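You operate a simulated robot arm through the tools that you are given. There is no shell and no other tool. Be economical: measure what you need, move in short steps, check, and stop when the job is done.

The job below is to be done with a simulated two-armed robot. You get a single attempt, and the scene is never put back.

JOB
Turn the lock handle, draw both bolts and lift the garage door.

It is judged by the outcome, as a careful person would: the job done as asked, and still so three seconds after it is handed in. It fails if anything else is knocked over, pushed out of place, dropped, spilled or broken.

ROBOT AND FRAMES
Two 7-joint arms with two-finger parallel grippers on one trunk, on a base that drives. Base frame: it is fixed to the floor where the robot stands at the start and does not move with it; the origin is under the middle of the robot, x ahead of it, y to its left, z up. Units: m, degrees, N and s.
The left shoulder is at the start at [0.05, 0.187, 1.135], the right one opposite. With the tool pointing down near the work surface each hand reaches from about 0.1 to 0.66 m from the robot's upright axis, wherever it stands, measured 20 degrees to its own side. Places, roughly: bolt with the blue knob [1.2, -0.9, 0.9]; bolt with the red knob [-0.2, 1, 0.9]; garage door [0.5, 0.1, 1.1]; lock handle [0.5, 0, 1]. Payload 3.43 kg a hand.
Tool frame (each hand has its own): the origin (TCP) lies between the finger pads and is the grasp point; the fingertips stand 0.03 m ahead of it; z points along the fingers, y is the line along which they close. The gripper opens to 0.094 m. The fingers are 0.028 m wide and 0.01 m thick; the gripper's body (0.05 by 0.096 m) begins 0.055 m behind the TCP.
Orientation is that of the tool frame in the base frame, as a unit quaternion [x, y, z, w]. With the fingers straight down and closing along the base's y, the tool's x points along the base's -x, its y along +y and its z along -z.

CONTROLS
- The arms move only by the tool drive_tool. It takes "left_steps", "right_steps" or both (then of equal length, played together; a hand with none holds still); each is a list of rows, each a list of 7 numbers: the shift along the tool's x, y, z in m, then the turn, a rotation vector about the tool's x, y, z in degrees, then the finger opening in m, from 0 to 0.094. In form: [[dx, dy, dz, rx, ry, rz, claw], ...]. A call has 1 to 12 rows; each row shifts and turns the commanded pose from where the row before left it, along the tool's axes as they then stand. A row lasts 0.2 s, in which the tool goes at most 0.05 m and 8.6 degrees; a call with a longer step from one row to the next is refused whole, and so is a gripper value outside its range. Where a pose cannot be reached the arm comes as near as it can. A force on the tool above 50 N (or 10 N above the force at the start of the call, whichever is more), or a blocked arm, ends the call early, and 0.2 s more pass. The fingers move at their own pace (about 0.153 m/s each) and stop on an object; they squeeze with about 35 N. The grip force told is the motor's: it shows also when the fingers shut on nothing. Time passes only in rows, and 0.2 s behind the last, so rows that do not move let the fingers close. It gives the time, the measured TCP pose, the force on the tool (base axes), the opening and the grip force at its end, in the units of the frame above (readings bear some noise), with the torque about the TCP (base axes, N m) and any sound that the robot's microphone picked up, and new pictures: "show" is both (left out), scene, wrist or none (wrist: the cameras of the hands that moved).
- Cameras (640 x 400 px; columns grow to the right, rows downward): "scene" is now at [0.1505, 0.0634, 1.324]; the picture's right is [0.66, -0.75, 0.00], its down [-0.28, -0.25, -0.93] and it looks along [0.70, 0.61, -0.38] (base axes); focal length 214 px, centre (320, 200). "left" rides on the left gripper at [0.076, -0.014, -0.102] in its tool frame; the picture's right is [0.18, 0.98, 0.00], its down [-0.75, 0.14, -0.64] and it looks along [-0.63, 0.12, 0.77] (tool axes); focal length 243 px, centre (320, 200). "right" rides on the right gripper at [0.076, 0.014, -0.103] in its tool frame; the picture's right is [-0.18, 0.98, 0.00], its down [-0.75, -0.14, -0.64] and it looks along [-0.63, -0.12, 0.77] (tool axes); focal length 243 px, centre (320, 200). There is no depth. A picture from a camera that has moved, and an enlarged one, comes with that camera's place and axes in the base frame and with its lens. The place of the scene camera against the robot may be out by one fixed shift of up to 0.025 m in any direction.
- move_column(by): slides the trunk up (or, below 0, down) by that many m; the arms and the scene camera ride with it, the base frame stays. It gives what a move gives, with no picture.
- drive_base(legs): drives the robot by 1 to 6 legs, each [ahead, left, turn to the left] in m, m and degrees, along the robot's own axes; the way and the turn of a leg run together, so that a leg with both is an arc; at most 1.5 m and 180 degrees a leg. The arms and the cameras ride along, it lands a little off, and it stops where it bumps. It gives what a move gives, and a new picture of the scene camera.
- turn_head(pan, tilt): turns the head with the scene camera to pan (to the left, within 80 degrees either way) and tilt (down, from -29 to 69), counted from straight ahead of the robot. It gives what a move gives, and a new picture of the scene camera.
- close_up(camera, box): a new picture of the part [left, top, right, bottom] of that camera's present view, enlarged. No time passes.
- job_done(): hands the job in; it is judged then, once.

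Go step by step. Nothing tells you exact positions but the pictures and the camera data: compare them with the known pose of the tool, close in by small moves and look again before you grip or let go. The budget is 120 turns and 260 pictures, counting those below and the enlarged ones. Unless the task says otherwise, let go and move clear before handing in, and close with one line.

The tools are called after ">>>" as name(argument=value, ...) on one line, values as JSON. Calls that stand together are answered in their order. drive_tool: Moves the arms, as the interface text tells. Its arguments: {"type":"object","properties":{"left_steps":{"type":"array"},"right_steps":{"type":"array"},"show":{"type":"string","enum":["both","scene","wrist","none"]}},"required":[]} The other tools are called the same way: move_column (by) slides the trunk up or down; drive_base (legs) drives the base; turn_head (pan, tilt) turns the head that bears the scene camera; close_up (camera, box) takes an enlarged picture of a part of a camera's view; job_done () hands the job in.

At the start:

```text
t: 0.0
left_tool_pos: [0.2349, 0.2483, 1.2829]
left_tool_rot: [0.0, 1.0, 0.0, -0.001]
left_force: [-0.3, -0.1, 0.2]
left_wrist_torque: [0.0, 0.03, 0.0]
left_opening: 0.0937
left_grasp_force: 0.1
right_tool_pos: [0.284, 0.0099, 1.2544]
right_tool_rot: [0.01, 1.0, -0.005, 0.004]
right_force: [34.5, 19.5, -48.9]
right_wrist_torque: [-2.88, -1.21, -2.56]
right_opening: 0.0941
right_grasp_force: 0.1
trunk travel left (down, up): [-0.35, 0.082]
robot x, y, heading: [-0.0024, 0.0022, 0.0]
head pan, tilt: [42.6, 28.5]
```

scene: 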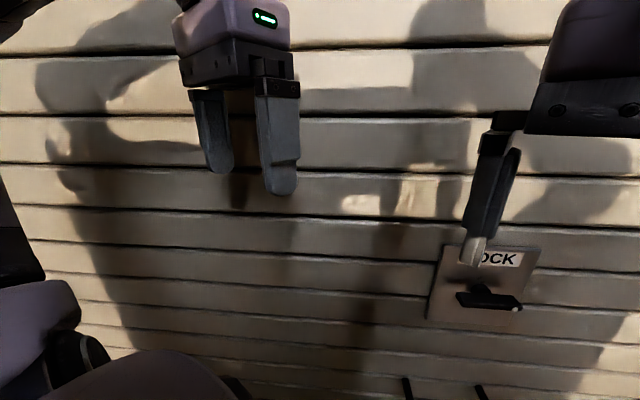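
right: 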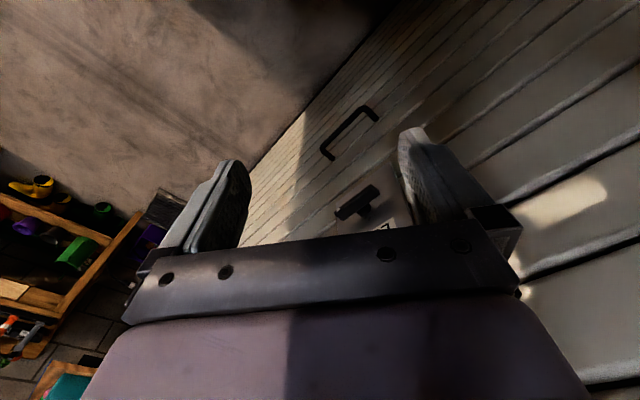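
left: 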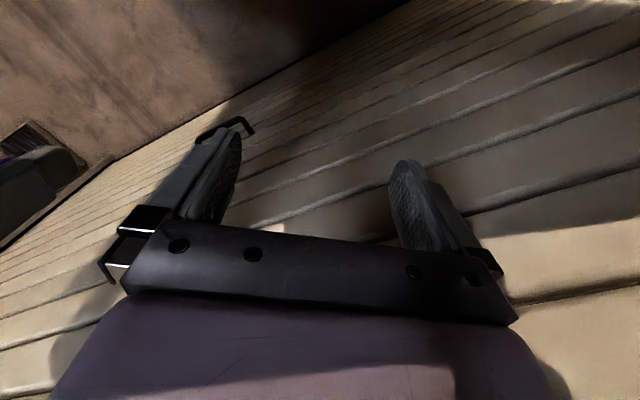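

The door's plane runs obliquely in front of me, from the red bolt on the left to the blue bolt on the right. The right hand reads a contact force, so I'll look around before moving.

>>> turn_head(pan=0, tilt=30)

>>> turn_head(pan=-45, tilt=25)

>>> turn_head(pan=80, tilt=25)

```text
t: 1.1
left_tool_pos: [0.2354, 0.247, 1.2835]
left_tool_rot: [0.0, 1.0, 0.0, 0.0]
left_force: [-1.0, 0.3, 0.8]
left_wrist_torque: [0.0, 0.0, -0.01]
left_opening: 0.0941
left_grasp_force: 0.1
right_tool_pos: [0.2848, 0.0095, 1.2545]
right_tool_rot: [0.01, 1.0, -0.006, 0.004]
right_force: [0.3, -0.7, 0.1]
right_wrist_torque: [-0.01, -0.01, 0.0]
right_opening: 0.094
right_grasp_force: 0.1
trunk travel left (down, up): [-0.35, 0.082]
robot x, y, heading: [0.0001, -0.0009, -0.1]
head pan, tilt: [0.0, 30.0]
camera scene: at [0.171, 0.0025, 1.3113], right [0.0, -1.0, 0.0], down [-0.5, 0.0, -0.87], along [0.87, 0.0, -0.5], focal length 214 px, centre (320, 200)
```

scene: 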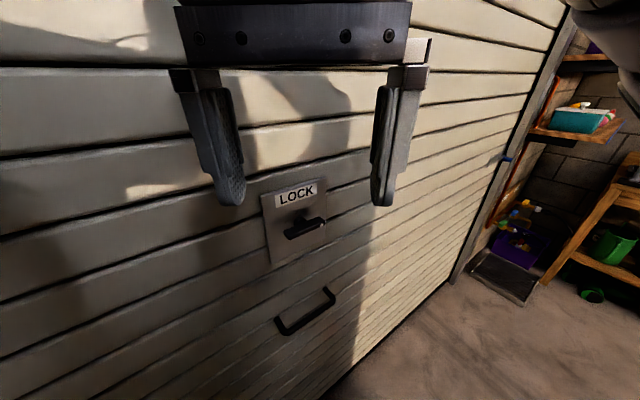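

```text
t: 2.2
left_tool_pos: [0.2339, 0.2474, 1.2836]
left_tool_rot: [0.0, 1.0, 0.0, 0.0]
left_force: [0.6, 0.5, -0.4]
left_wrist_torque: [0.02, -0.01, -0.06]
left_opening: 0.0941
left_grasp_force: 0.1
right_tool_pos: [0.2895, 0.0071, 1.2563]
right_tool_rot: [0.017, 1.0, 0.0, 0.002]
right_force: [55.6, -41.4, 3.3]
right_wrist_torque: [4.93, 6.74, 1.99]
right_opening: 0.094
right_grasp_force: 0.1
trunk travel left (down, up): [-0.35, 0.082]
robot x, y, heading: [0.0003, -0.0016, -0.1]
head pan, tilt: [-45.0, 25.0]
camera scene: at [0.1666, -0.0319, 1.3231], right [-0.37, -0.93, 0.0], down [-0.36, 0.14, -0.92], along [0.86, -0.34, -0.39], focal length 214 px, centre (320, 200)
```

scene: 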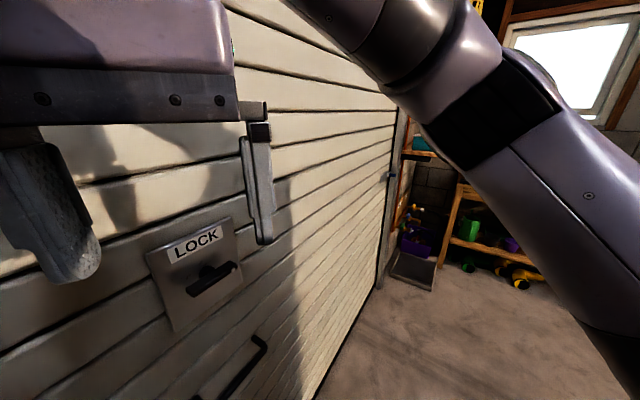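

```text
t: 4.3
left_tool_pos: [0.2339, 0.249, 1.2837]
left_tool_rot: [0.0, 1.0, 0.0, 0.0]
left_force: [0.3, 0.1, 0.6]
left_wrist_torque: [-0.01, 0.0, -0.03]
left_opening: 0.094
left_grasp_force: 0.0
right_tool_pos: [0.2874, 0.0108, 1.253]
right_tool_rot: [0.024, 1.0, -0.005, 0.005]
right_force: [33.6, 62.2, -0.4]
right_wrist_torque: [-7.81, 4.12, -5.82]
right_opening: 0.0939
right_grasp_force: 0.1
trunk travel left (down, up): [-0.35, 0.082]
robot x, y, heading: [-0.0005, -0.0007, -0.1]
head pan, tilt: [80.0, 25.0]
camera scene: at [0.1452, 0.069, 1.3247], right [0.72, -0.7, 0.0], down [-0.26, -0.26, -0.93], along [0.65, 0.67, -0.37], focal length 214 px, centre (320, 200)
```

scene: 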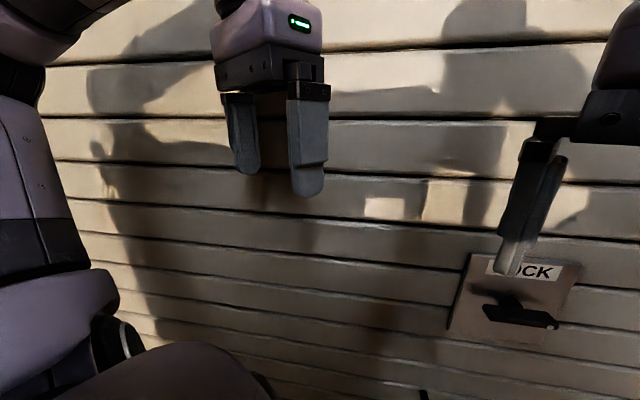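

The head is bumping the right gripper when it pans. I'll centre it, then move the right hand aside to the right, which takes it away from the door.

>>> turn_head(pan=0, tilt=30)

>>> drive_tool(right_steps=[[0, -0.04, 0, 0, 0, 0, 0.09], [0, -0.04, 0, 0, 0, 0, 0.09], [0, -0.04, 0, 0, 0, 0, 0.09], [0, -0.04, 0, 0, 0, 0, 0.09], [0, -0.04, 0, 0, 0, 0, 0.09], [0, -0.04, 0, 0, 0, 0, 0.09]], show="both")

```text
t: 5.8
left_tool_pos: [0.2352, 0.248, 1.283]
left_tool_rot: [0.001, 1.0, 0.0, 0.0]
left_force: [-0.9, 0.5, -0.2]
left_wrist_torque: [0.0, 0.03, -0.01]
left_opening: 0.0941
left_grasp_force: 0.1
right_tool_pos: [0.2846, 0.0101, 1.2537]
right_tool_rot: [0.009, 1.0, -0.005, 0.005]
right_force: [-0.3, 0.4, 0.0]
right_wrist_torque: [0.0, 0.04, -0.02]
right_opening: 0.094
right_grasp_force: 0.2
trunk travel left (down, up): [-0.35, 0.082]
robot x, y, heading: [0.0023, -0.0014, -0.2]
head pan, tilt: [0.0, 30.0]
camera scene: at [0.171, 0.0025, 1.3113], right [0.0, -1.0, 0.0], down [-0.5, 0.0, -0.87], along [0.87, 0.0, -0.5], focal length 214 px, centre (320, 200)
```

scene: 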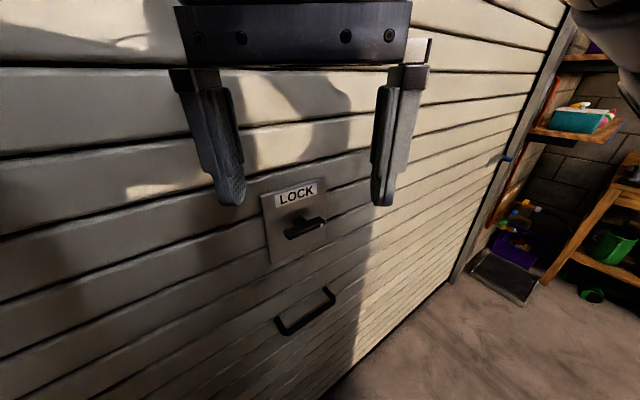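

```text
t: 7.2
left_tool_pos: [0.2329, 0.2475, 1.2831]
left_tool_rot: [0.001, 1.0, 0.0, -0.001]
left_force: [-0.4, 0.4, -1.2]
left_wrist_torque: [0.05, -0.03, 0.01]
left_opening: 0.094
left_grasp_force: 0.0
right_tool_pos: [0.2782, -0.2298, 1.2553]
right_tool_rot: [0.009, 1.0, -0.005, 0.003]
right_force: [-0.4, 0.2, 0.1]
right_wrist_torque: [0.0, 0.0, 0.0]
right_opening: 0.0897
right_grasp_force: 0.0
trunk travel left (down, up): [-0.35, 0.082]
robot x, y, heading: [0.0, 0.0009, -0.4]
head pan, tilt: [0.0, 30.0]
camera scene: at [0.1704, 0.0016, 1.3114], right [0.0, -1.0, 0.0], down [-0.5, 0.0, -0.87], along [0.87, 0.0, -0.5], focal length 214 px, centre (320, 200)
camera right: at [0.2017, -0.2135, 1.3568], right [0.2, 0.98, -0.01], down [0.75, -0.15, 0.65], along [0.64, -0.14, -0.76], focal length 243 px, centre (320, 200)
```

scene: 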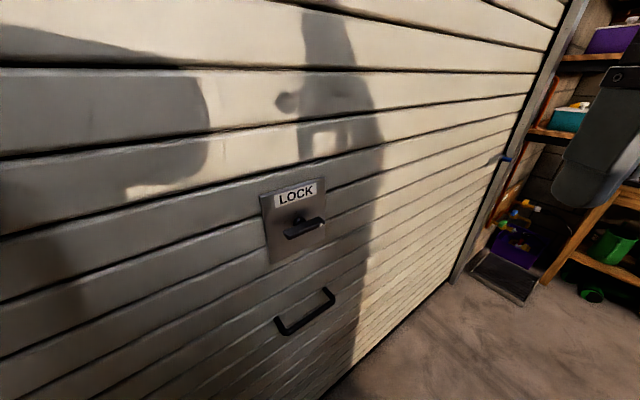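
right: 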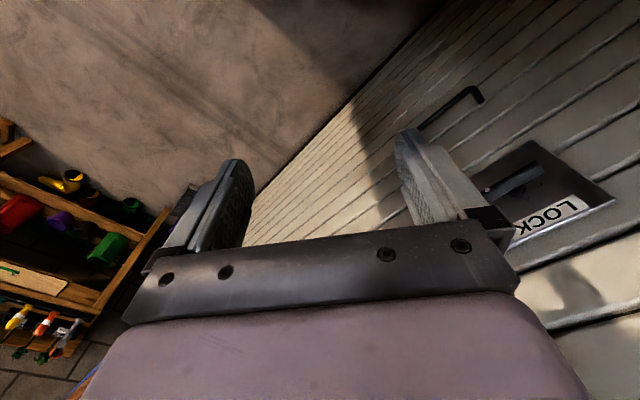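

The right hand is clear, and the lock lever triangulates to about (0.48, 0.03, 1.05), lying level along the door. I'll enlarge the views for details.

>>> close_up(camera="scene", box=[240, 160, 360, 350])

>>> close_up(camera="right", box=[400, 70, 640, 260])

>>> close_up(camera="scene", box=[460, 120, 560, 200])

```text
2.11 times, centred on (300, 255) of scene
camera zoom: at [0.1704, 0.0016, 1.3114], right [0.0, -1.0, 0.0], down [-0.5, 0.0, -0.87], along [0.87, 0.0, -0.5], focal length 452 px, centre (362, 84)
```

zoom: 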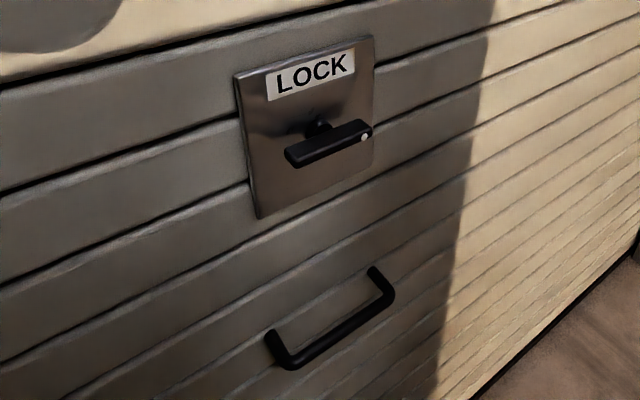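

```text
2.11 times, centred on (520, 165) of right
camera zoom: at [0.2017, -0.2135, 1.3568], right [0.2, 0.98, -0.01], down [0.75, -0.15, 0.65], along [0.64, -0.14, -0.76], focal length 511 px, centre (-101, 274)
```

zoom: 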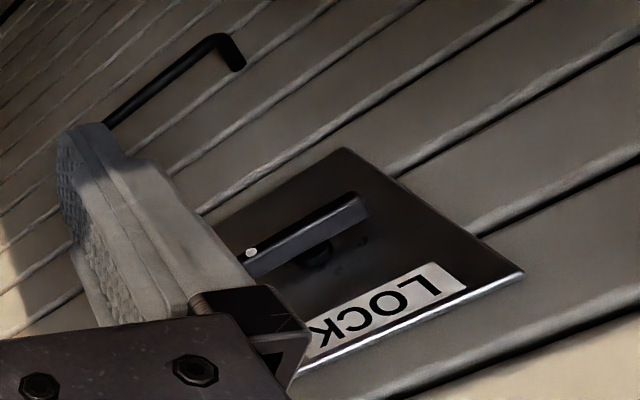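

```text
5.00 times, centred on (510, 160) of scene
camera zoom: at [0.1704, 0.0016, 1.3114], right [0.0, -1.0, 0.0], down [-0.5, 0.0, -0.87], along [0.87, 0.0, -0.5], focal length 1072 px, centre (-630, 400)
```

zoom: 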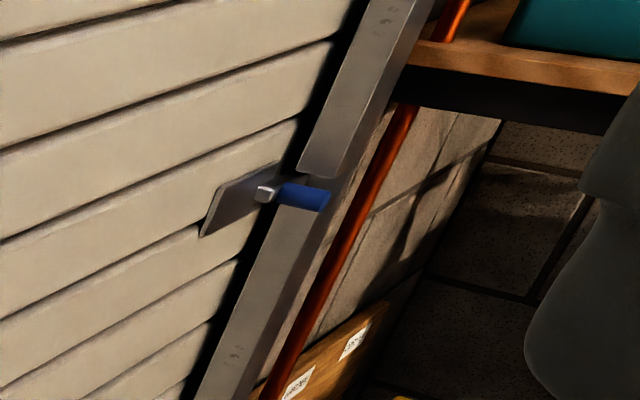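

The lever is a T-handle with a white dot on its right end. I'll turn to face the door, about 37° left, and back off a little to get working room.

>>> drive_base(legs=[[0, 0, 37], [-0.15, 0, 0]])

>>> turn_head(pan=50, tilt=20)

>>> turn_head(pan=-55, tilt=20)

```text
t: 10.3
left_tool_pos: [-0.0805, 0.2491, 1.2832]
left_tool_rot: [-0.313, 0.95, 0.0, 0.001]
left_force: [-0.6, 0.1, -0.1]
left_wrist_torque: [0.02, -0.07, 0.02]
left_opening: 0.0942
left_grasp_force: 0.0
right_tool_pos: [0.2395, -0.1078, 1.256]
right_tool_rot: [-0.303, 0.953, -0.004, 0.006]
right_force: [-0.9, 0.0, -0.6]
right_wrist_torque: [-0.02, 0.0, 0.01]
right_opening: 0.0901
right_grasp_force: 0.1
trunk travel left (down, up): [-0.35, 0.082]
robot x, y, heading: [-0.1197, -0.0915, 36.4]
head pan, tilt: [0.0, 30.0]
camera scene: at [0.0202, 0.0008, 1.3114], right [0.59, -0.8, 0.0], down [-0.4, -0.3, -0.87], along [0.7, 0.52, -0.5], focal length 214 px, centre (320, 200)
```

scene: 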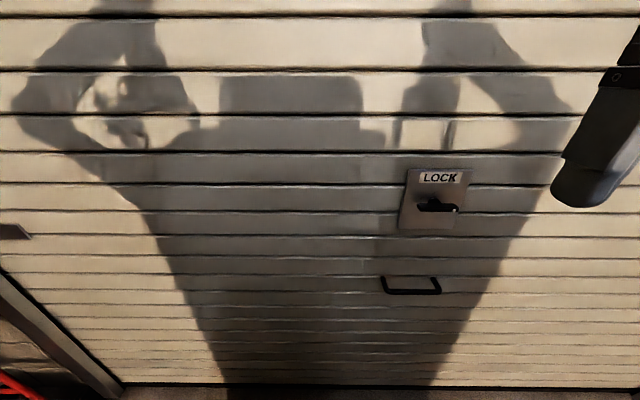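

```text
t: 11.5
left_tool_pos: [-0.0802, 0.2495, 1.2842]
left_tool_rot: [-0.313, 0.95, 0.0, 0.0]
left_force: [0.6, 0.0, 0.0]
left_wrist_torque: [0.0, 0.0, 0.0]
left_opening: 0.0939
left_grasp_force: 0.0
right_tool_pos: [0.2399, -0.1075, 1.2557]
right_tool_rot: [-0.303, 0.953, -0.004, 0.006]
right_force: [-0.7, -0.2, 0.3]
right_wrist_torque: [0.0, 0.0, 0.04]
right_opening: 0.09
right_grasp_force: 0.0
trunk travel left (down, up): [-0.35, 0.082]
robot x, y, heading: [-0.1196, -0.0877, 36.5]
head pan, tilt: [50.0, 20.0]
camera scene: at [-0.0461, 0.0404, 1.3274], right [1.0, -0.06, 0.0], down [-0.02, -0.34, -0.94], along [0.06, 0.94, -0.34], focal length 214 px, centre (320, 200)
```

scene: 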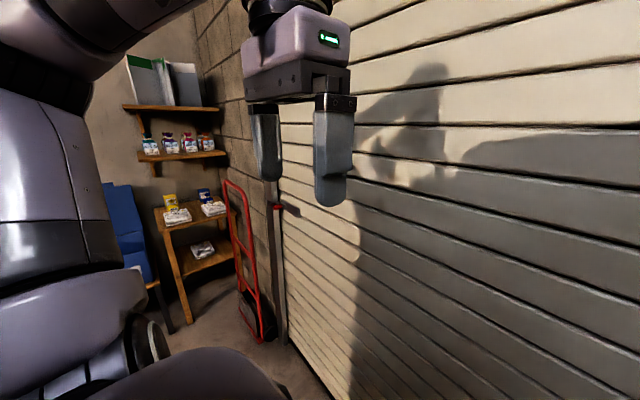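

```text
t: 13.3
left_tool_pos: [-0.08, 0.2501, 1.2826]
left_tool_rot: [-0.313, 0.95, -0.001, 0.0]
left_force: [-0.6, -0.2, -0.8]
left_wrist_torque: [0.0, 0.02, 0.0]
left_opening: 0.0941
left_grasp_force: 0.1
right_tool_pos: [0.2405, -0.1075, 1.2552]
right_tool_rot: [-0.303, 0.953, -0.003, 0.005]
right_force: [-0.3, 0.4, -0.9]
right_wrist_torque: [-0.03, -0.02, -0.01]
right_opening: 0.0899
right_grasp_force: 0.1
trunk travel left (down, up): [-0.35, 0.082]
robot x, y, heading: [-0.1199, -0.0901, 36.4]
head pan, tilt: [-55.0, 20.0]
camera scene: at [0.0364, -0.082, 1.3274], right [-0.32, -0.95, 0.0], down [-0.32, 0.11, -0.94], along [0.89, -0.3, -0.34], focal length 214 px, centre (320, 200)
```

scene: 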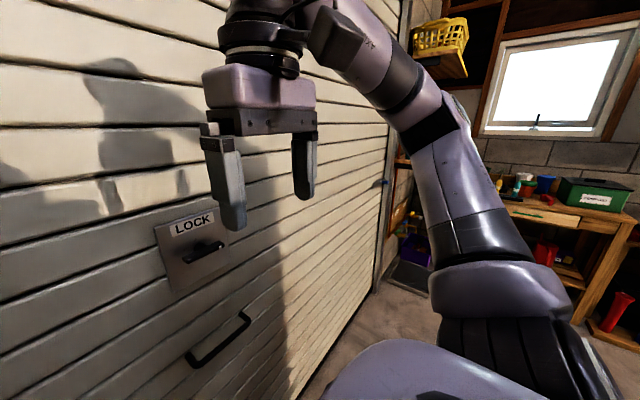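

Facing the door, the slats look level, so I'm square to it. Next I point the right hand forward, at lever height, short of the lever.

>>> drive_tool(right_steps=[[-0.012, -0.003, 0.0185, 0, -8.2, 0, 0.09], [-0.0092, -0.003, 0.02, 0, -8.2, 0, 0.09], [-0.0063, -0.003, 0.0211, 0, -8.2, 0, 0.09], [-0.0032, -0.003, 0.0218, 0, -8.2, 0, 0.09], [-0.0001, -0.003, 0.0221, 0, -8.2, 0, 0.09], [0.003, -0.003, 0.0219, 0, -8.2, 0, 0.09], [0.0062, -0.003, 0.0212, 0, -8.2, 0, 0.09], [0.0091, -0.003, 0.0201, 0, -8.2, 0, 0.09], [0.0119, -0.003, 0.0185, 0, -8.2, 0, 0.09], [0.0145, -0.003, 0.0167, 0, -8.2, 0, 0.09], [0.0166, -0.003, 0.0145, 0, -8, 0, 0.09]], show="both")

```text
t: 15.7
left_tool_pos: [-0.0796, 0.2492, 1.2831]
left_tool_rot: [-0.313, 0.95, 0.0, 0.0]
left_force: [0.1, -0.2, 0.1]
left_wrist_torque: [-0.01, 0.03, 0.04]
left_opening: 0.094
left_grasp_force: 0.0
right_tool_pos: [0.3971, -0.0255, 1.1176]
right_tool_rot: [-0.241, 0.737, 0.189, 0.602]
right_force: [0.4, 0.2, 0.2]
right_wrist_torque: [0.02, -0.02, -0.02]
right_opening: 0.09
right_grasp_force: 0.1
right hand out of reach, approached as far as the arm can: row 6, 7, 8, 9, 10, 11
trunk travel left (down, up): [-0.35, 0.082]
robot x, y, heading: [-0.1226, -0.0904, 36.5]
head pan, tilt: [-55.0, 20.0]
camera scene: at [0.0366, -0.0822, 1.3273], right [-0.32, -0.95, 0.0], down [-0.32, 0.11, -0.94], along [0.89, -0.3, -0.34], focal length 214 px, centre (320, 200)
camera right: at [0.295, -0.0815, 1.064], right [-0.55, 0.82, 0.17], down [-0.31, -0.38, 0.87], along [0.78, 0.42, 0.46], focal length 243 px, centre (320, 200)
```

scene: 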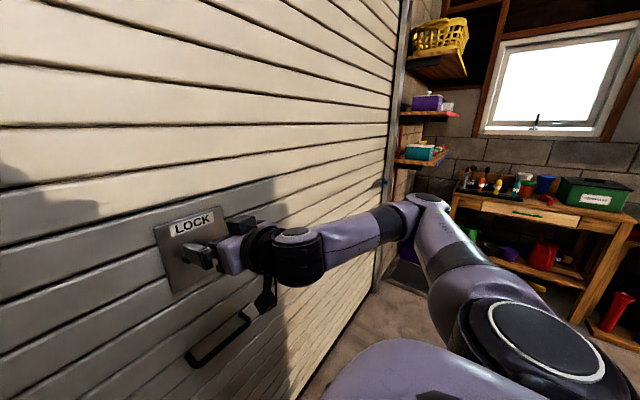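
right: 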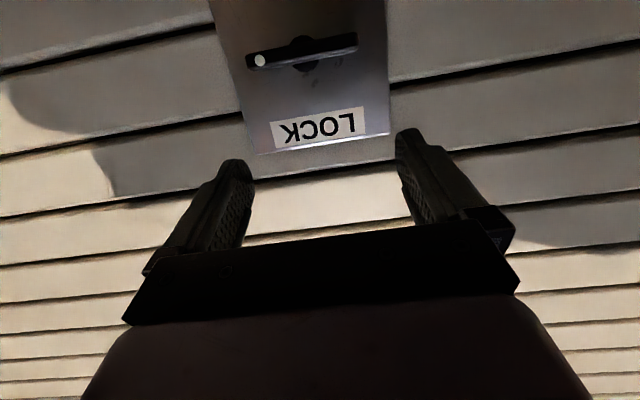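

The hand hit a wrist limit about 12° short of level. The lever centre is now at about z = 1.05, nearly dead ahead. I'll roll the hand 90° so the fingers close vertically on the bar.

>>> drive_tool(right_steps=[[0, 0, -0.003, 0, 0, 8.2, 0.09], [0, 0, -0.003, 0, 0, 8.2, 0.09], [0, 0, -0.003, 0, 0, 8.2, 0.09], [0, 0, -0.003, 0, 0, 8.2, 0.09], [0, 0, -0.003, 0, 0, 8.2, 0.09], [0, 0, -0.003, 0, 0, 8.2, 0.09], [0, 0, -0.003, 0, 0, 8.2, 0.09], [0, 0, -0.003, 0, 0, 8.2, 0.09], [0, 0, -0.003, 0, 0, 8.2, 0.09], [0, 0, -0.003, 0, 0, 8.2, 0.09], [0, 0, -0.003, 0, 0, 8.2, 0.09]], show="both")

```text
t: 18.1
left_tool_pos: [-0.0812, 0.249, 1.2833]
left_tool_rot: [-0.314, 0.95, -0.001, 0.0]
left_force: [-0.9, 0.4, -0.1]
left_wrist_torque: [-0.02, 0.0, 0.0]
left_opening: 0.0943
left_grasp_force: 0.1
right_tool_pos: [0.3957, -0.0249, 1.1284]
right_tool_rot: [0.352, 0.692, 0.56, 0.289]
right_force: [0.8, -0.4, 0.1]
right_wrist_torque: [-0.02, 0.02, 0.01]
right_opening: 0.09
right_grasp_force: 0.0
right hand out of reach, approached as far as the arm can: row 2, 4, 6, 8, 10
trunk travel left (down, up): [-0.35, 0.082]
robot x, y, heading: [-0.119, -0.0891, 36.5]
head pan, tilt: [-55.0, 20.0]
camera scene: at [0.0364, -0.0821, 1.3274], right [-0.32, -0.95, 0.0], down [-0.32, 0.11, -0.94], along [0.89, -0.3, -0.34], focal length 214 px, centre (320, 200)
camera right: at [0.2714, -0.0206, 1.1634], right [0.27, -0.03, 0.96], down [-0.09, -1.0, 0.0], along [0.96, -0.09, -0.27], focal length 243 px, centre (320, 200)
```

scene: 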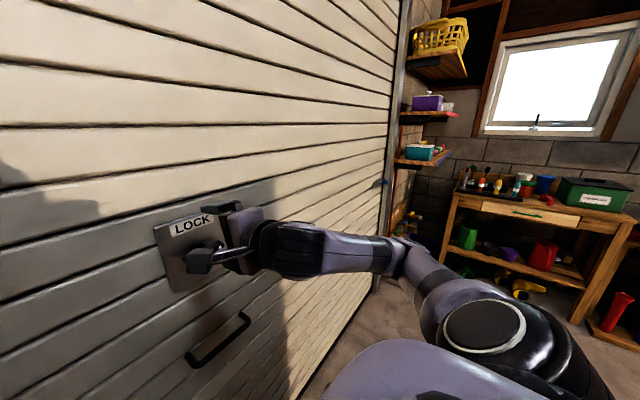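
right: 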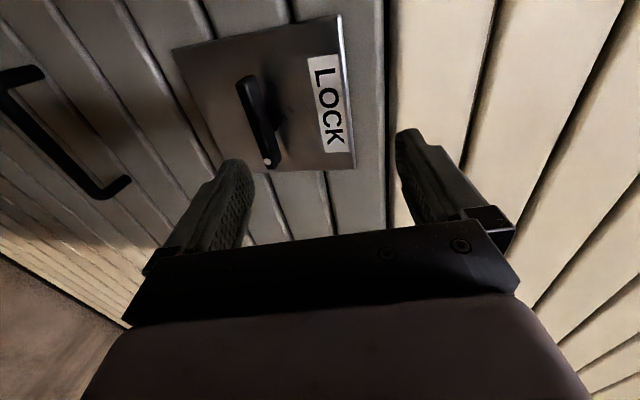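

The roll worked, but the arm is too folded at this distance. I'll back the base off 0.15 m and re-level the hand.

>>> drive_base(legs=[[-0.15, 0, 0]])

>>> drive_tool(right_steps=[[0, -0.005, 0.02, 0, 0, 0, 0.09], [0, -0.005, 0.02, 0, 0, 0, 0.09], [0, -0.005, 0.02, 0, 0, 0, 0.09]], show="wrist")

```text
t: 19.1
left_tool_pos: [-0.1193, 0.2205, 1.2833]
left_tool_rot: [-0.314, 0.949, 0.0, 0.0]
left_force: [0.6, -0.4, -0.4]
left_wrist_torque: [0.02, -0.01, -0.01]
left_opening: 0.0937
left_grasp_force: 0.0
right_tool_pos: [0.3577, -0.054, 1.129]
right_tool_rot: [0.352, 0.692, 0.56, 0.29]
right_force: [0.4, 0.0, -0.3]
right_wrist_torque: [0.02, -0.01, -0.01]
right_opening: 0.0899
right_grasp_force: 0.0
trunk travel left (down, up): [-0.35, 0.082]
robot x, y, heading: [-0.1633, -0.1217, 36.6]
head pan, tilt: [-55.0, 20.0]
stopped in leg 1: the robot was blocked; the commanded pose is now the measured one
camera scene: at [-0.0025, -0.1107, 1.3275], right [-0.32, -0.95, 0.0], down [-0.32, 0.11, -0.94], along [0.89, -0.3, -0.34], focal length 214 px, centre (320, 200)
```

scene: 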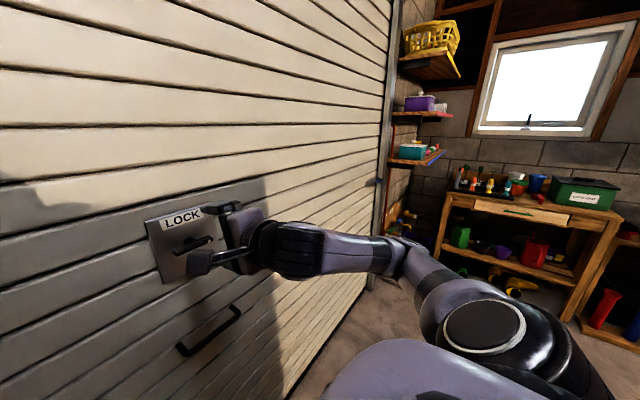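

```text
t: 19.9
left_tool_pos: [-0.1178, 0.2215, 1.2831]
left_tool_rot: [-0.314, 0.949, 0.0, 0.0]
left_force: [0.1, -0.7, -0.3]
left_wrist_torque: [0.01, -0.03, 0.01]
left_opening: 0.0939
left_grasp_force: 0.1
right_tool_pos: [0.3817, -0.0305, 1.1138]
right_tool_rot: [0.347, 0.694, 0.561, 0.289]
right_force: [-0.5, 1.1, -0.6]
right_wrist_torque: [-0.01, 0.0, -0.01]
right_opening: 0.0896
right_grasp_force: 0.0
right hand out of reach, approached as far as the arm can: row 2, 3
trunk travel left (down, up): [-0.35, 0.082]
robot x, y, heading: [-0.159, -0.1147, 36.7]
head pan, tilt: [-55.0, 20.0]
camera right: at [0.2572, -0.0264, 1.1477], right [0.26, -0.02, 0.96], down [-0.08, -1.0, 0.0], along [0.96, -0.08, -0.27], focal length 243 px, centre (320, 200)
```

right: 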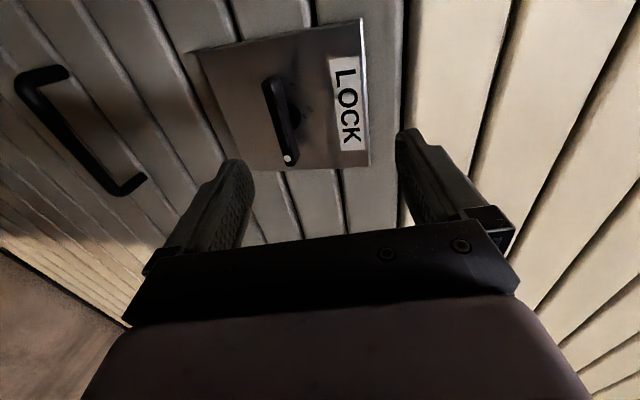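

The robot bumped lightly while backing and stopped. The lever now triangulates consistently to (0.477, 0.030, 1.051). I'll lower the hand and try levelling it while moving ahead a little.

>>> drive_tool(right_steps=[[-0.002, -0.015, 0.01, 0, 0, 0, 0.09], [-0.002, -0.015, 0.01, 0, 0, 0, 0.09], [-0.002, -0.014, 0.015, -4, 0, 0, 0.09], [0, 0, 0.01, -4, 0, 0, 0.09], [0, 0, 0.01, -4, 0, 0, 0.09]], show="both")

```text
t: 21.1
left_tool_pos: [-0.1181, 0.2223, 1.2823]
left_tool_rot: [-0.314, 0.949, 0.001, -0.002]
left_force: [0.2, 1.1, -0.4]
left_wrist_torque: [-0.01, -0.01, -0.03]
left_opening: 0.0939
left_grasp_force: 0.1
right_tool_pos: [0.4004, -0.0399, 1.1054]
right_tool_rot: [0.352, 0.694, 0.558, 0.287]
right_force: [-0.4, -0.1, 0.1]
right_wrist_torque: [0.03, 0.02, -0.01]
right_opening: 0.0899
right_grasp_force: 0.0
right hand out of reach, approached as far as the arm can: row 1, 2, 3, 4, 5
trunk travel left (down, up): [-0.35, 0.082]
robot x, y, heading: [-0.1582, -0.1183, 36.4]
head pan, tilt: [-55.0, 20.0]
camera scene: at [-0.0016, -0.1102, 1.3274], right [-0.32, -0.95, 0.0], down [-0.32, 0.11, -0.94], along [0.89, -0.3, -0.34], focal length 214 px, centre (320, 200)
camera right: at [0.2769, -0.0352, 1.1413], right [0.27, -0.02, 0.96], down [-0.09, -1.0, 0.0], along [0.96, -0.09, -0.27], focal length 243 px, centre (320, 200)
```

scene: 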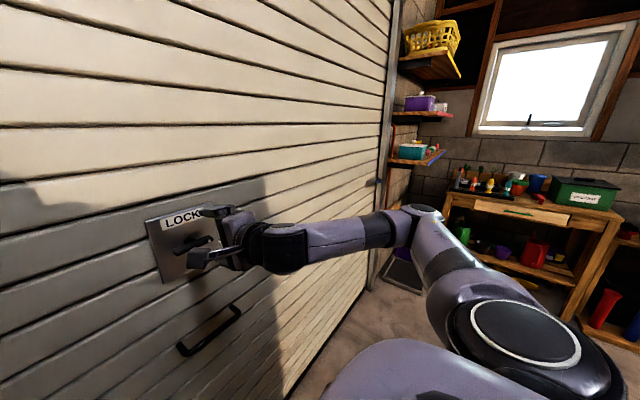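
right: 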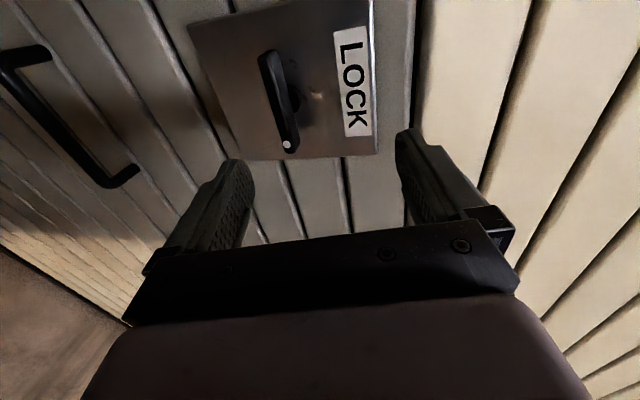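

The wrist limit keeps the hand from getting lower or level. Lowering the trunk carries the hand down and lets the arm reach up with a better elbow, so I'll try that.

>>> move_column(by=-0.2)

>>> drive_tool(right_steps=[[0, 0.02, 0, 0, 0, 0, 0.09], [0, 0.02, 0, 0, 0, 0, 0.09], [0, 0.02, 0, -2, 0, 0, 0.09], [0, 0.02, 0, -3, 0, 0, 0.09], [0, 0.02, 0, -3, 0, 0, 0.09], [0, 0.02, 0, -3, 0, 0, 0.09]], show="both")

```text
t: 23.3
left_tool_pos: [-0.1177, 0.2204, 1.083]
left_tool_rot: [-0.314, 0.95, 0.0, 0.0]
left_force: [0.4, -0.4, 0.3]
left_wrist_torque: [0.0, 0.0, -0.01]
left_opening: 0.094
left_grasp_force: 0.1
right_tool_pos: [0.401, -0.0399, 0.906]
right_tool_rot: [0.352, 0.694, 0.558, 0.288]
right_force: [0.2, -0.7, 0.8]
right_wrist_torque: [-0.01, 0.01, -0.02]
right_opening: 0.0901
right_grasp_force: 0.1
trunk travel left (down, up): [-0.15, 0.282]
robot x, y, heading: [-0.1576, -0.1175, 36.7]
head pan, tilt: [-55.0, 20.0]
```

```text
t: 24.7
left_tool_pos: [-0.1193, 0.2219, 1.0827]
left_tool_rot: [-0.314, 0.949, 0.0, 0.0]
left_force: [-0.1, -0.3, -0.1]
left_wrist_torque: [0.02, -0.01, -0.02]
left_opening: 0.0942
left_grasp_force: 0.1
right_tool_pos: [0.4186, -0.0287, 1.0241]
right_tool_rot: [0.323, 0.637, 0.622, 0.321]
right_force: [0.0, -0.1, -0.3]
right_wrist_torque: [-0.01, 0.04, 0.01]
right_opening: 0.0901
right_grasp_force: 0.0
trunk travel left (down, up): [-0.15, 0.282]
robot x, y, heading: [-0.1604, -0.1171, 36.7]
head pan, tilt: [-55.0, 20.0]
camera scene: at [-0.0016, -0.1101, 1.1274], right [-0.32, -0.95, 0.0], down [-0.32, 0.11, -0.94], along [0.89, -0.3, -0.34], focal length 214 px, centre (320, 200)
camera right: at [0.2896, -0.027, 1.0391], right [0.12, -0.13, 0.98], down [-0.08, -0.99, -0.12], along [0.99, -0.06, -0.13], focal length 243 px, centre (320, 200)
```

scene: 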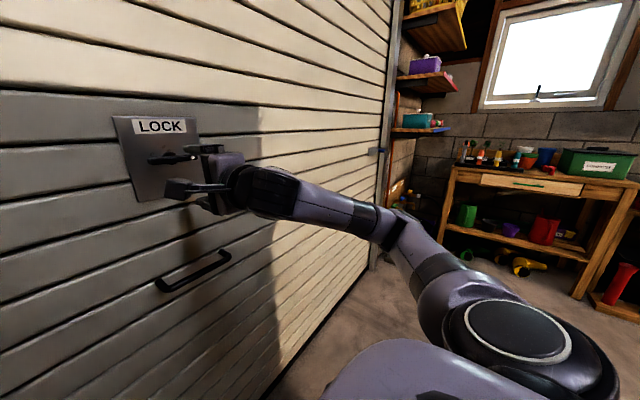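
right: 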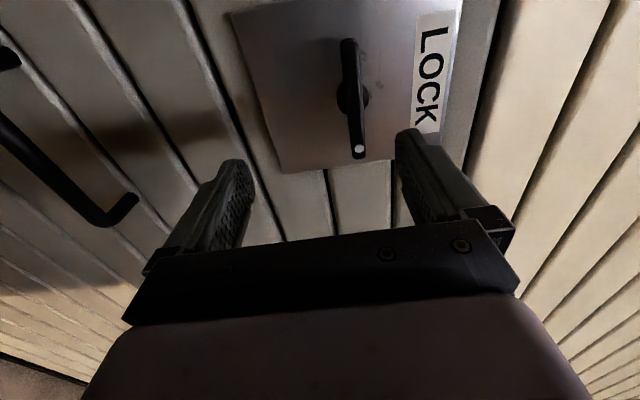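

The hand is level and square to the door now. I'll centre it on the bar and approach.

>>> drive_tool(right_steps=[[0.014, 0.025, 0, 0, 0, 0, 0.09], [0, 0, 0.025, 0, 0, 0, 0.09], [0, 0, 0.025, 0, 0, 0, 0.09], [0, 0, 0.0, 0, 0, 0, 0.09]], show="both")

```text
t: 25.7
left_tool_pos: [-0.1175, 0.2212, 1.083]
left_tool_rot: [-0.314, 0.95, 0.0, -0.001]
left_force: [0.6, -0.6, 0.7]
left_wrist_torque: [0.0, -0.07, 0.0]
left_opening: 0.0939
left_grasp_force: 0.1
right_tool_pos: [0.4512, 0.0139, 1.0471]
right_tool_rot: [0.323, 0.637, 0.622, 0.321]
right_force: [0.2, 0.2, 0.7]
right_wrist_torque: [0.02, 0.01, 0.02]
right_opening: 0.0902
right_grasp_force: 0.1
trunk travel left (down, up): [-0.15, 0.282]
robot x, y, heading: [-0.1598, -0.1185, 36.7]
head pan, tilt: [-55.0, 20.0]
camera scene: at [-0.0016, -0.1101, 1.1274], right [-0.32, -0.95, 0.0], down [-0.32, 0.11, -0.94], along [0.89, -0.3, -0.34], focal length 214 px, centre (320, 200)
camera right: at [0.322, 0.015, 1.0631], right [0.12, -0.13, 0.98], down [-0.08, -0.99, -0.12], along [0.99, -0.06, -0.13], focal length 243 px, centre (320, 200)
```

scene: 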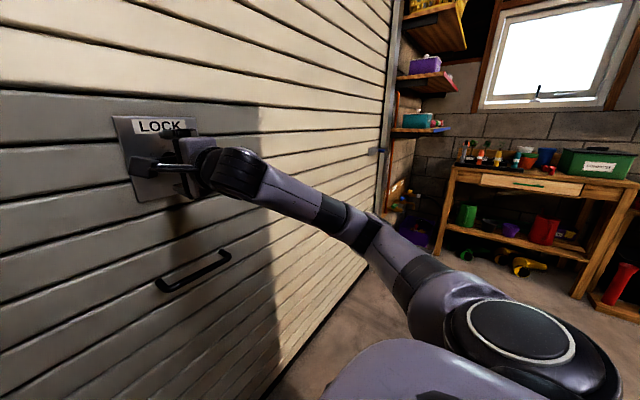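
right: 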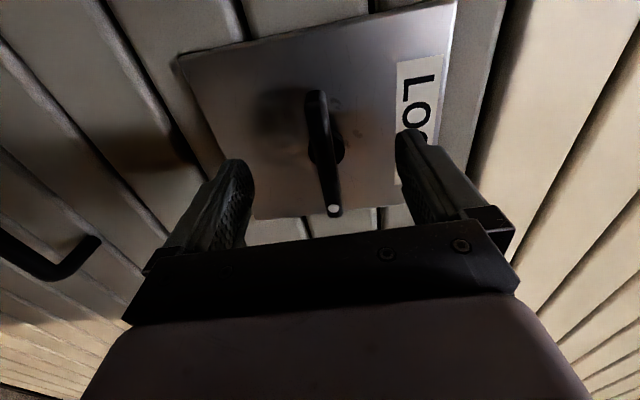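

Bar is centred between the fingers. I'll advance 2 cm and close.

>>> drive_tool(right_steps=[[0.001, 0.003, 0.01, 0, 0, 0, 0.09], [0, 0, 0.012, 0, 0, 0, 0.09], [0, 0, 0, 0, 0, 0, 0.04], [0, 0, 0, 0, 0, 0, 0.0], [0, 0, 0, 0, 0, 0, 0.0], [0, 0, 0, 0, 0, 0, 0.0]], show="wrist")

>>> close_up(camera="right", box=[160, 20, 480, 260])

```text
t: 27.1
left_tool_pos: [-0.1175, 0.2214, 1.0827]
left_tool_rot: [-0.314, 0.949, 0.0, -0.001]
left_force: [-0.3, 0.1, -0.2]
left_wrist_torque: [-0.02, -0.05, 0.01]
left_opening: 0.0942
left_grasp_force: 0.0
right_tool_pos: [0.468, 0.0269, 1.0506]
right_tool_rot: [0.322, 0.637, 0.623, 0.32]
right_force: [-1.4, -0.3, -2.6]
right_wrist_torque: [0.04, -0.04, -0.26]
right_opening: 0.0252
right_grasp_force: 44.4
trunk travel left (down, up): [-0.15, 0.282]
robot x, y, heading: [-0.1582, -0.1207, 36.4]
head pan, tilt: [-55.0, 20.0]
camera right: at [0.3395, 0.0286, 1.0664], right [0.12, -0.13, 0.98], down [-0.08, -0.99, -0.12], along [0.99, -0.06, -0.13], focal length 243 px, centre (320, 200)
```

right: 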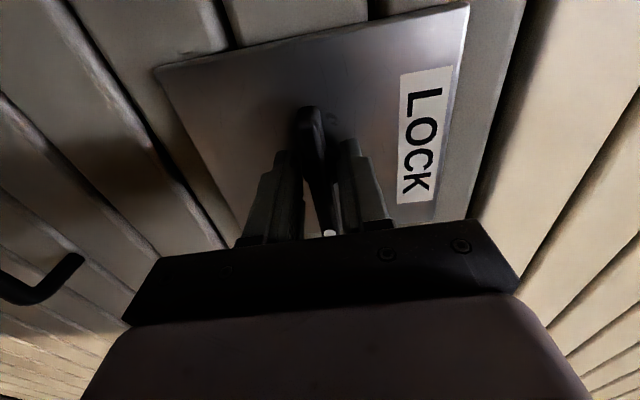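

```text
1.67 times, centred on (320, 140) of right
camera zoom: at [0.3395, 0.0286, 1.0664], right [0.12, -0.13, 0.98], down [-0.08, -0.99, -0.12], along [0.99, -0.06, -0.13], focal length 404 px, centre (320, 300)
```

zoom: 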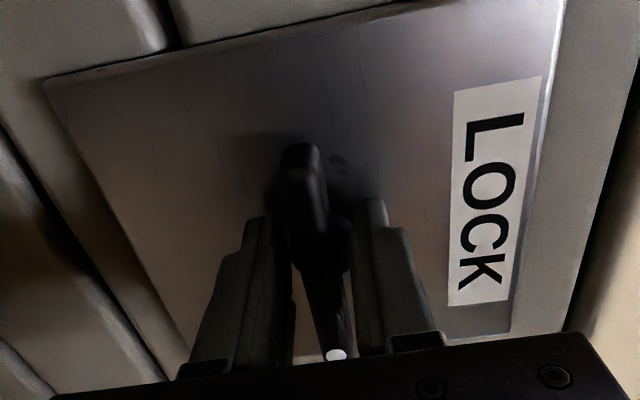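

Gripped. I'll try turning clockwise a little and read the torque.

>>> drive_tool(right_steps=[[0, 0, 0, 0, 0, 5, 0.0], [0, 0, 0, 0, 0, 5, 0.0], [0, 0, 0, 0, 0, 5, 0.0]], show="wrist")

```text
t: 27.9
left_tool_pos: [-0.1171, 0.2227, 1.0827]
left_tool_rot: [-0.314, 0.949, -0.001, -0.002]
left_force: [-0.2, 0.0, 1.2]
left_wrist_torque: [0.01, -0.02, 0.01]
left_opening: 0.0938
left_grasp_force: 0.2
right_tool_pos: [0.4675, 0.0272, 1.051]
right_tool_rot: [0.403, 0.588, 0.66, 0.237]
right_force: [6.1, 3.6, 2.7]
right_wrist_torque: [0.08, -1.07, 0.12]
right_opening: 0.0258
right_grasp_force: 44.3
trunk travel left (down, up): [-0.15, 0.282]
robot x, y, heading: [-0.1593, -0.1182, 36.5]
head pan, tilt: [-55.0, 20.0]
camera right: at [0.343, 0.0241, 1.0869], right [0.26, -0.34, 0.9], down [-0.12, -0.94, -0.32], along [0.96, -0.02, -0.29], focal length 243 px, centre (320, 200)
```

right: 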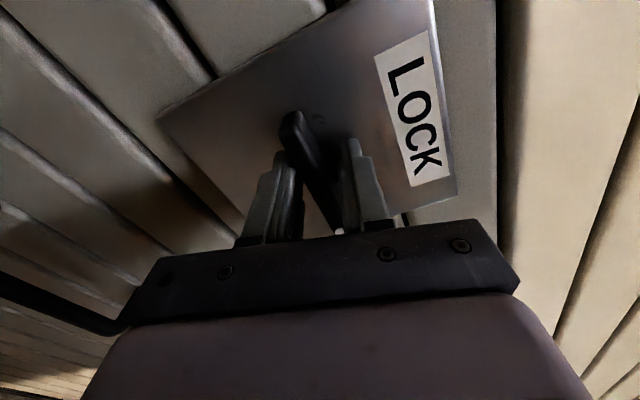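

The bar stayed put with the plate while the fingers slid, so clockwise is blocked. I'll try counter-clockwise.

>>> drive_tool(right_steps=[[0, 0, 0, 0, 0, -8, 0.0], [0, 0, 0, 0, 0, -8, 0.0], [0, 0, 0, 0, 0, -8, 0.0], [0, 0, 0, 0, 0, -8, 0.0], [0, 0, 0, 0, 0, -8, 0.0]], show="wrist")

```text
t: 29.1
left_tool_pos: [-0.1169, 0.2217, 1.0823]
left_tool_rot: [-0.314, 0.949, 0.0, -0.001]
left_force: [-0.5, -0.3, 0.0]
left_wrist_torque: [-0.02, 0.01, 0.01]
left_opening: 0.0941
left_grasp_force: 0.1
right_tool_pos: [0.468, 0.0253, 1.047]
right_tool_rot: [0.178, 0.694, 0.535, 0.448]
right_force: [-3.3, -6.1, -11.4]
right_wrist_torque: [0.17, -0.04, -1.2]
right_opening: 0.0259
right_grasp_force: 44.4
trunk travel left (down, up): [-0.15, 0.282]
robot x, y, heading: [-0.1606, -0.1181, 36.5]
head pan, tilt: [-55.0, 20.0]
camera right: at [0.3395, 0.0269, 1.0305], right [-0.13, 0.22, 0.97], down [-0.08, -0.97, 0.22], along [0.99, -0.05, 0.14], focal length 243 px, centre (320, 200)
```

right: 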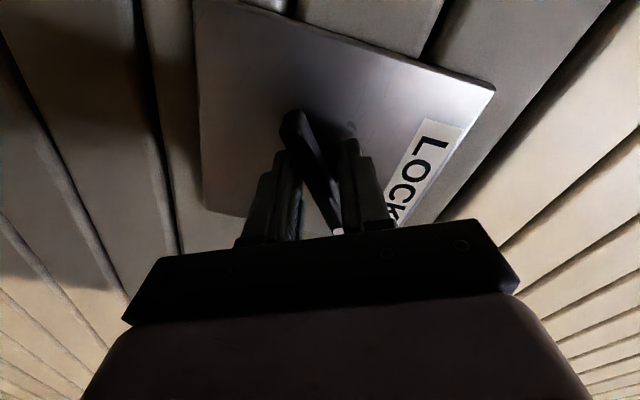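

The handle follows counter-clockwise. I'll keep turning.

>>> drive_tool(right_steps=[[0, 0, 0, 0, 0, -8, 0.0], [0, 0, 0, 0, 0, -8, 0.0], [0, 0, 0, 0, 0, -8, 0.0], [0, 0, 0, 0, 0, -8, 0.0], [0, 0, 0, 0, 0, -8, 0.0]], show="wrist")

```text
t: 30.3
left_tool_pos: [-0.1168, 0.2201, 1.0831]
left_tool_rot: [-0.314, 0.949, 0.001, -0.001]
left_force: [0.6, 0.6, -0.6]
left_wrist_torque: [-0.05, 0.01, -0.02]
left_opening: 0.0938
left_grasp_force: 0.1
right_tool_pos: [0.4701, 0.0235, 1.0496]
right_tool_rot: [-0.067, 0.713, 0.349, 0.605]
right_force: [0.0, -18.5, -13.9]
right_wrist_torque: [0.03, 0.18, -0.55]
right_opening: 0.0254
right_grasp_force: 44.0
trunk travel left (down, up): [-0.15, 0.282]
robot x, y, heading: [-0.1579, -0.1186, 36.4]
head pan, tilt: [-55.0, 20.0]
camera right: at [0.3582, -0.0001, 0.9884], right [-0.46, 0.67, 0.58], down [-0.25, -0.72, 0.64], along [0.85, 0.15, 0.51], focal length 243 px, centre (320, 200)
```

right: 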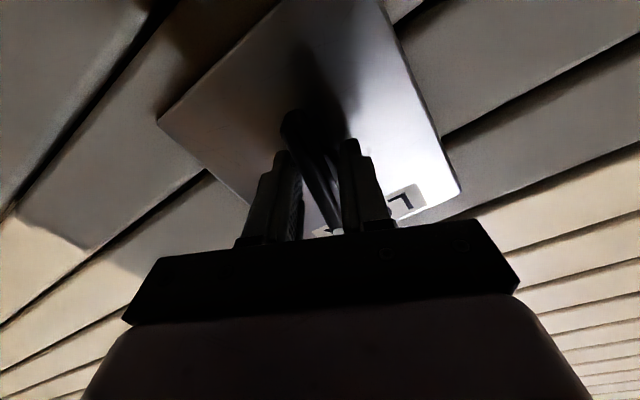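

>>> drive_tool(right_steps=[[0, 0, 0, 0, 0, -8, 0.0], [0, 0, 0, 0, 0, -8, 0.0], [0, 0, 0, 0, 0, -8, 0.0], [0, 0, 0, 0, 0, -4, 0.0]], show="both")

```text
t: 31.3
left_tool_pos: [-0.1155, 0.2182, 1.0837]
left_tool_rot: [-0.314, 0.949, 0.001, -0.001]
left_force: [-0.1, -0.1, 0.2]
left_wrist_torque: [0.01, -0.01, -0.06]
left_opening: 0.0939
left_grasp_force: 0.0
right_tool_pos: [0.4717, 0.0219, 1.0504]
right_tool_rot: [-0.234, 0.675, 0.193, 0.672]
right_force: [8.9, -24.0, -8.5]
right_wrist_torque: [0.43, 0.55, -0.6]
right_opening: 0.0253
right_grasp_force: 44.3
trunk travel left (down, up): [-0.15, 0.282]
robot x, y, heading: [-0.159, -0.1213, 36.4]
head pan, tilt: [-55.0, 20.0]
camera scene: at [0.0003, -0.1125, 1.1272], right [-0.32, -0.95, 0.0], down [-0.33, 0.11, -0.94], along [0.89, -0.3, -0.34], focal length 214 px, centre (320, 200)
camera right: at [0.3799, -0.0301, 0.9758], right [-0.57, 0.81, 0.13], down [-0.45, -0.44, 0.77], along [0.69, 0.38, 0.62], focal length 243 px, centre (320, 200)
```

scene: 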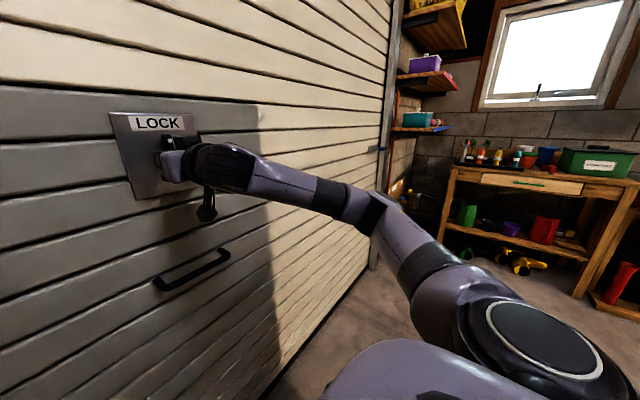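
right: 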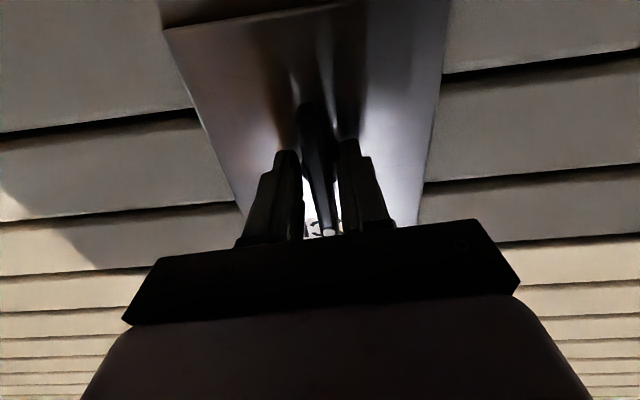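

>>> drive_tool(right_steps=[[0, 0, 0, 0, 0, -7, 0.0], [0, 0, 0, 0, 0, -7, 0.0]], show="wrist")

>>> close_up(camera="right", box=[160, 0, 480, 260])

```text
t: 31.9
left_tool_pos: [-0.1164, 0.2208, 1.0847]
left_tool_rot: [-0.313, 0.95, 0.001, -0.002]
left_force: [-0.7, -0.1, 0.3]
left_wrist_torque: [-0.02, -0.02, -0.02]
left_opening: 0.0943
left_grasp_force: 0.0
right_tool_pos: [0.4719, 0.0212, 1.0503]
right_tool_rot: [-0.314, 0.642, 0.107, 0.691]
right_force: [16.6, -21.4, -0.5]
right_wrist_torque: [0.4, 0.19, -0.61]
right_opening: 0.0259
right_grasp_force: 44.8
trunk travel left (down, up): [-0.15, 0.282]
robot x, y, heading: [-0.1588, -0.1204, 36.5]
head pan, tilt: [-55.0, 20.0]
camera right: at [0.3913, -0.0461, 0.976], right [-0.57, 0.81, -0.12], down [-0.56, -0.29, 0.78], along [0.6, 0.51, 0.62], focal length 243 px, centre (320, 200)
```

right: 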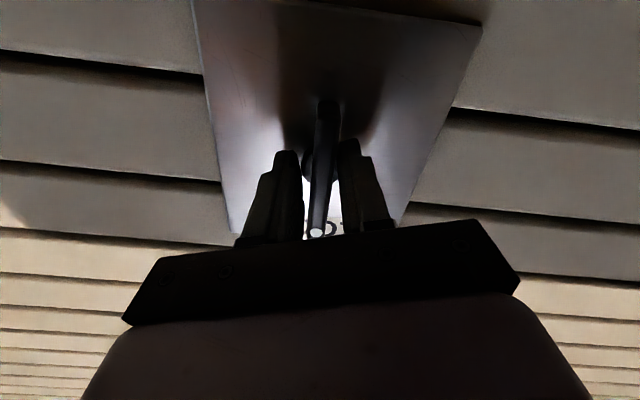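

```text
1.54 times, centred on (320, 130) of right
camera zoom: at [0.3913, -0.0461, 0.976], right [-0.57, 0.81, -0.12], down [-0.56, -0.29, 0.78], along [0.6, 0.51, 0.62], focal length 373 px, centre (320, 308)
```

zoom: 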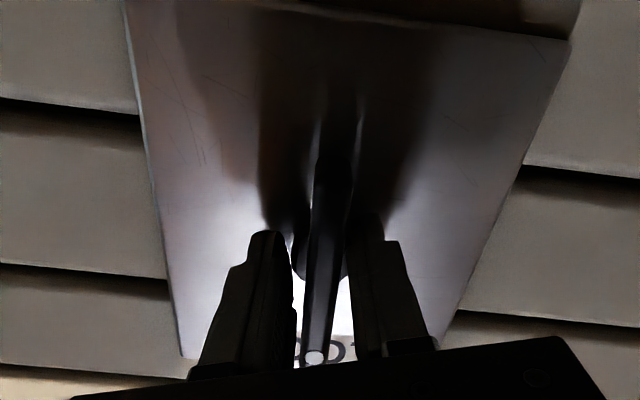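

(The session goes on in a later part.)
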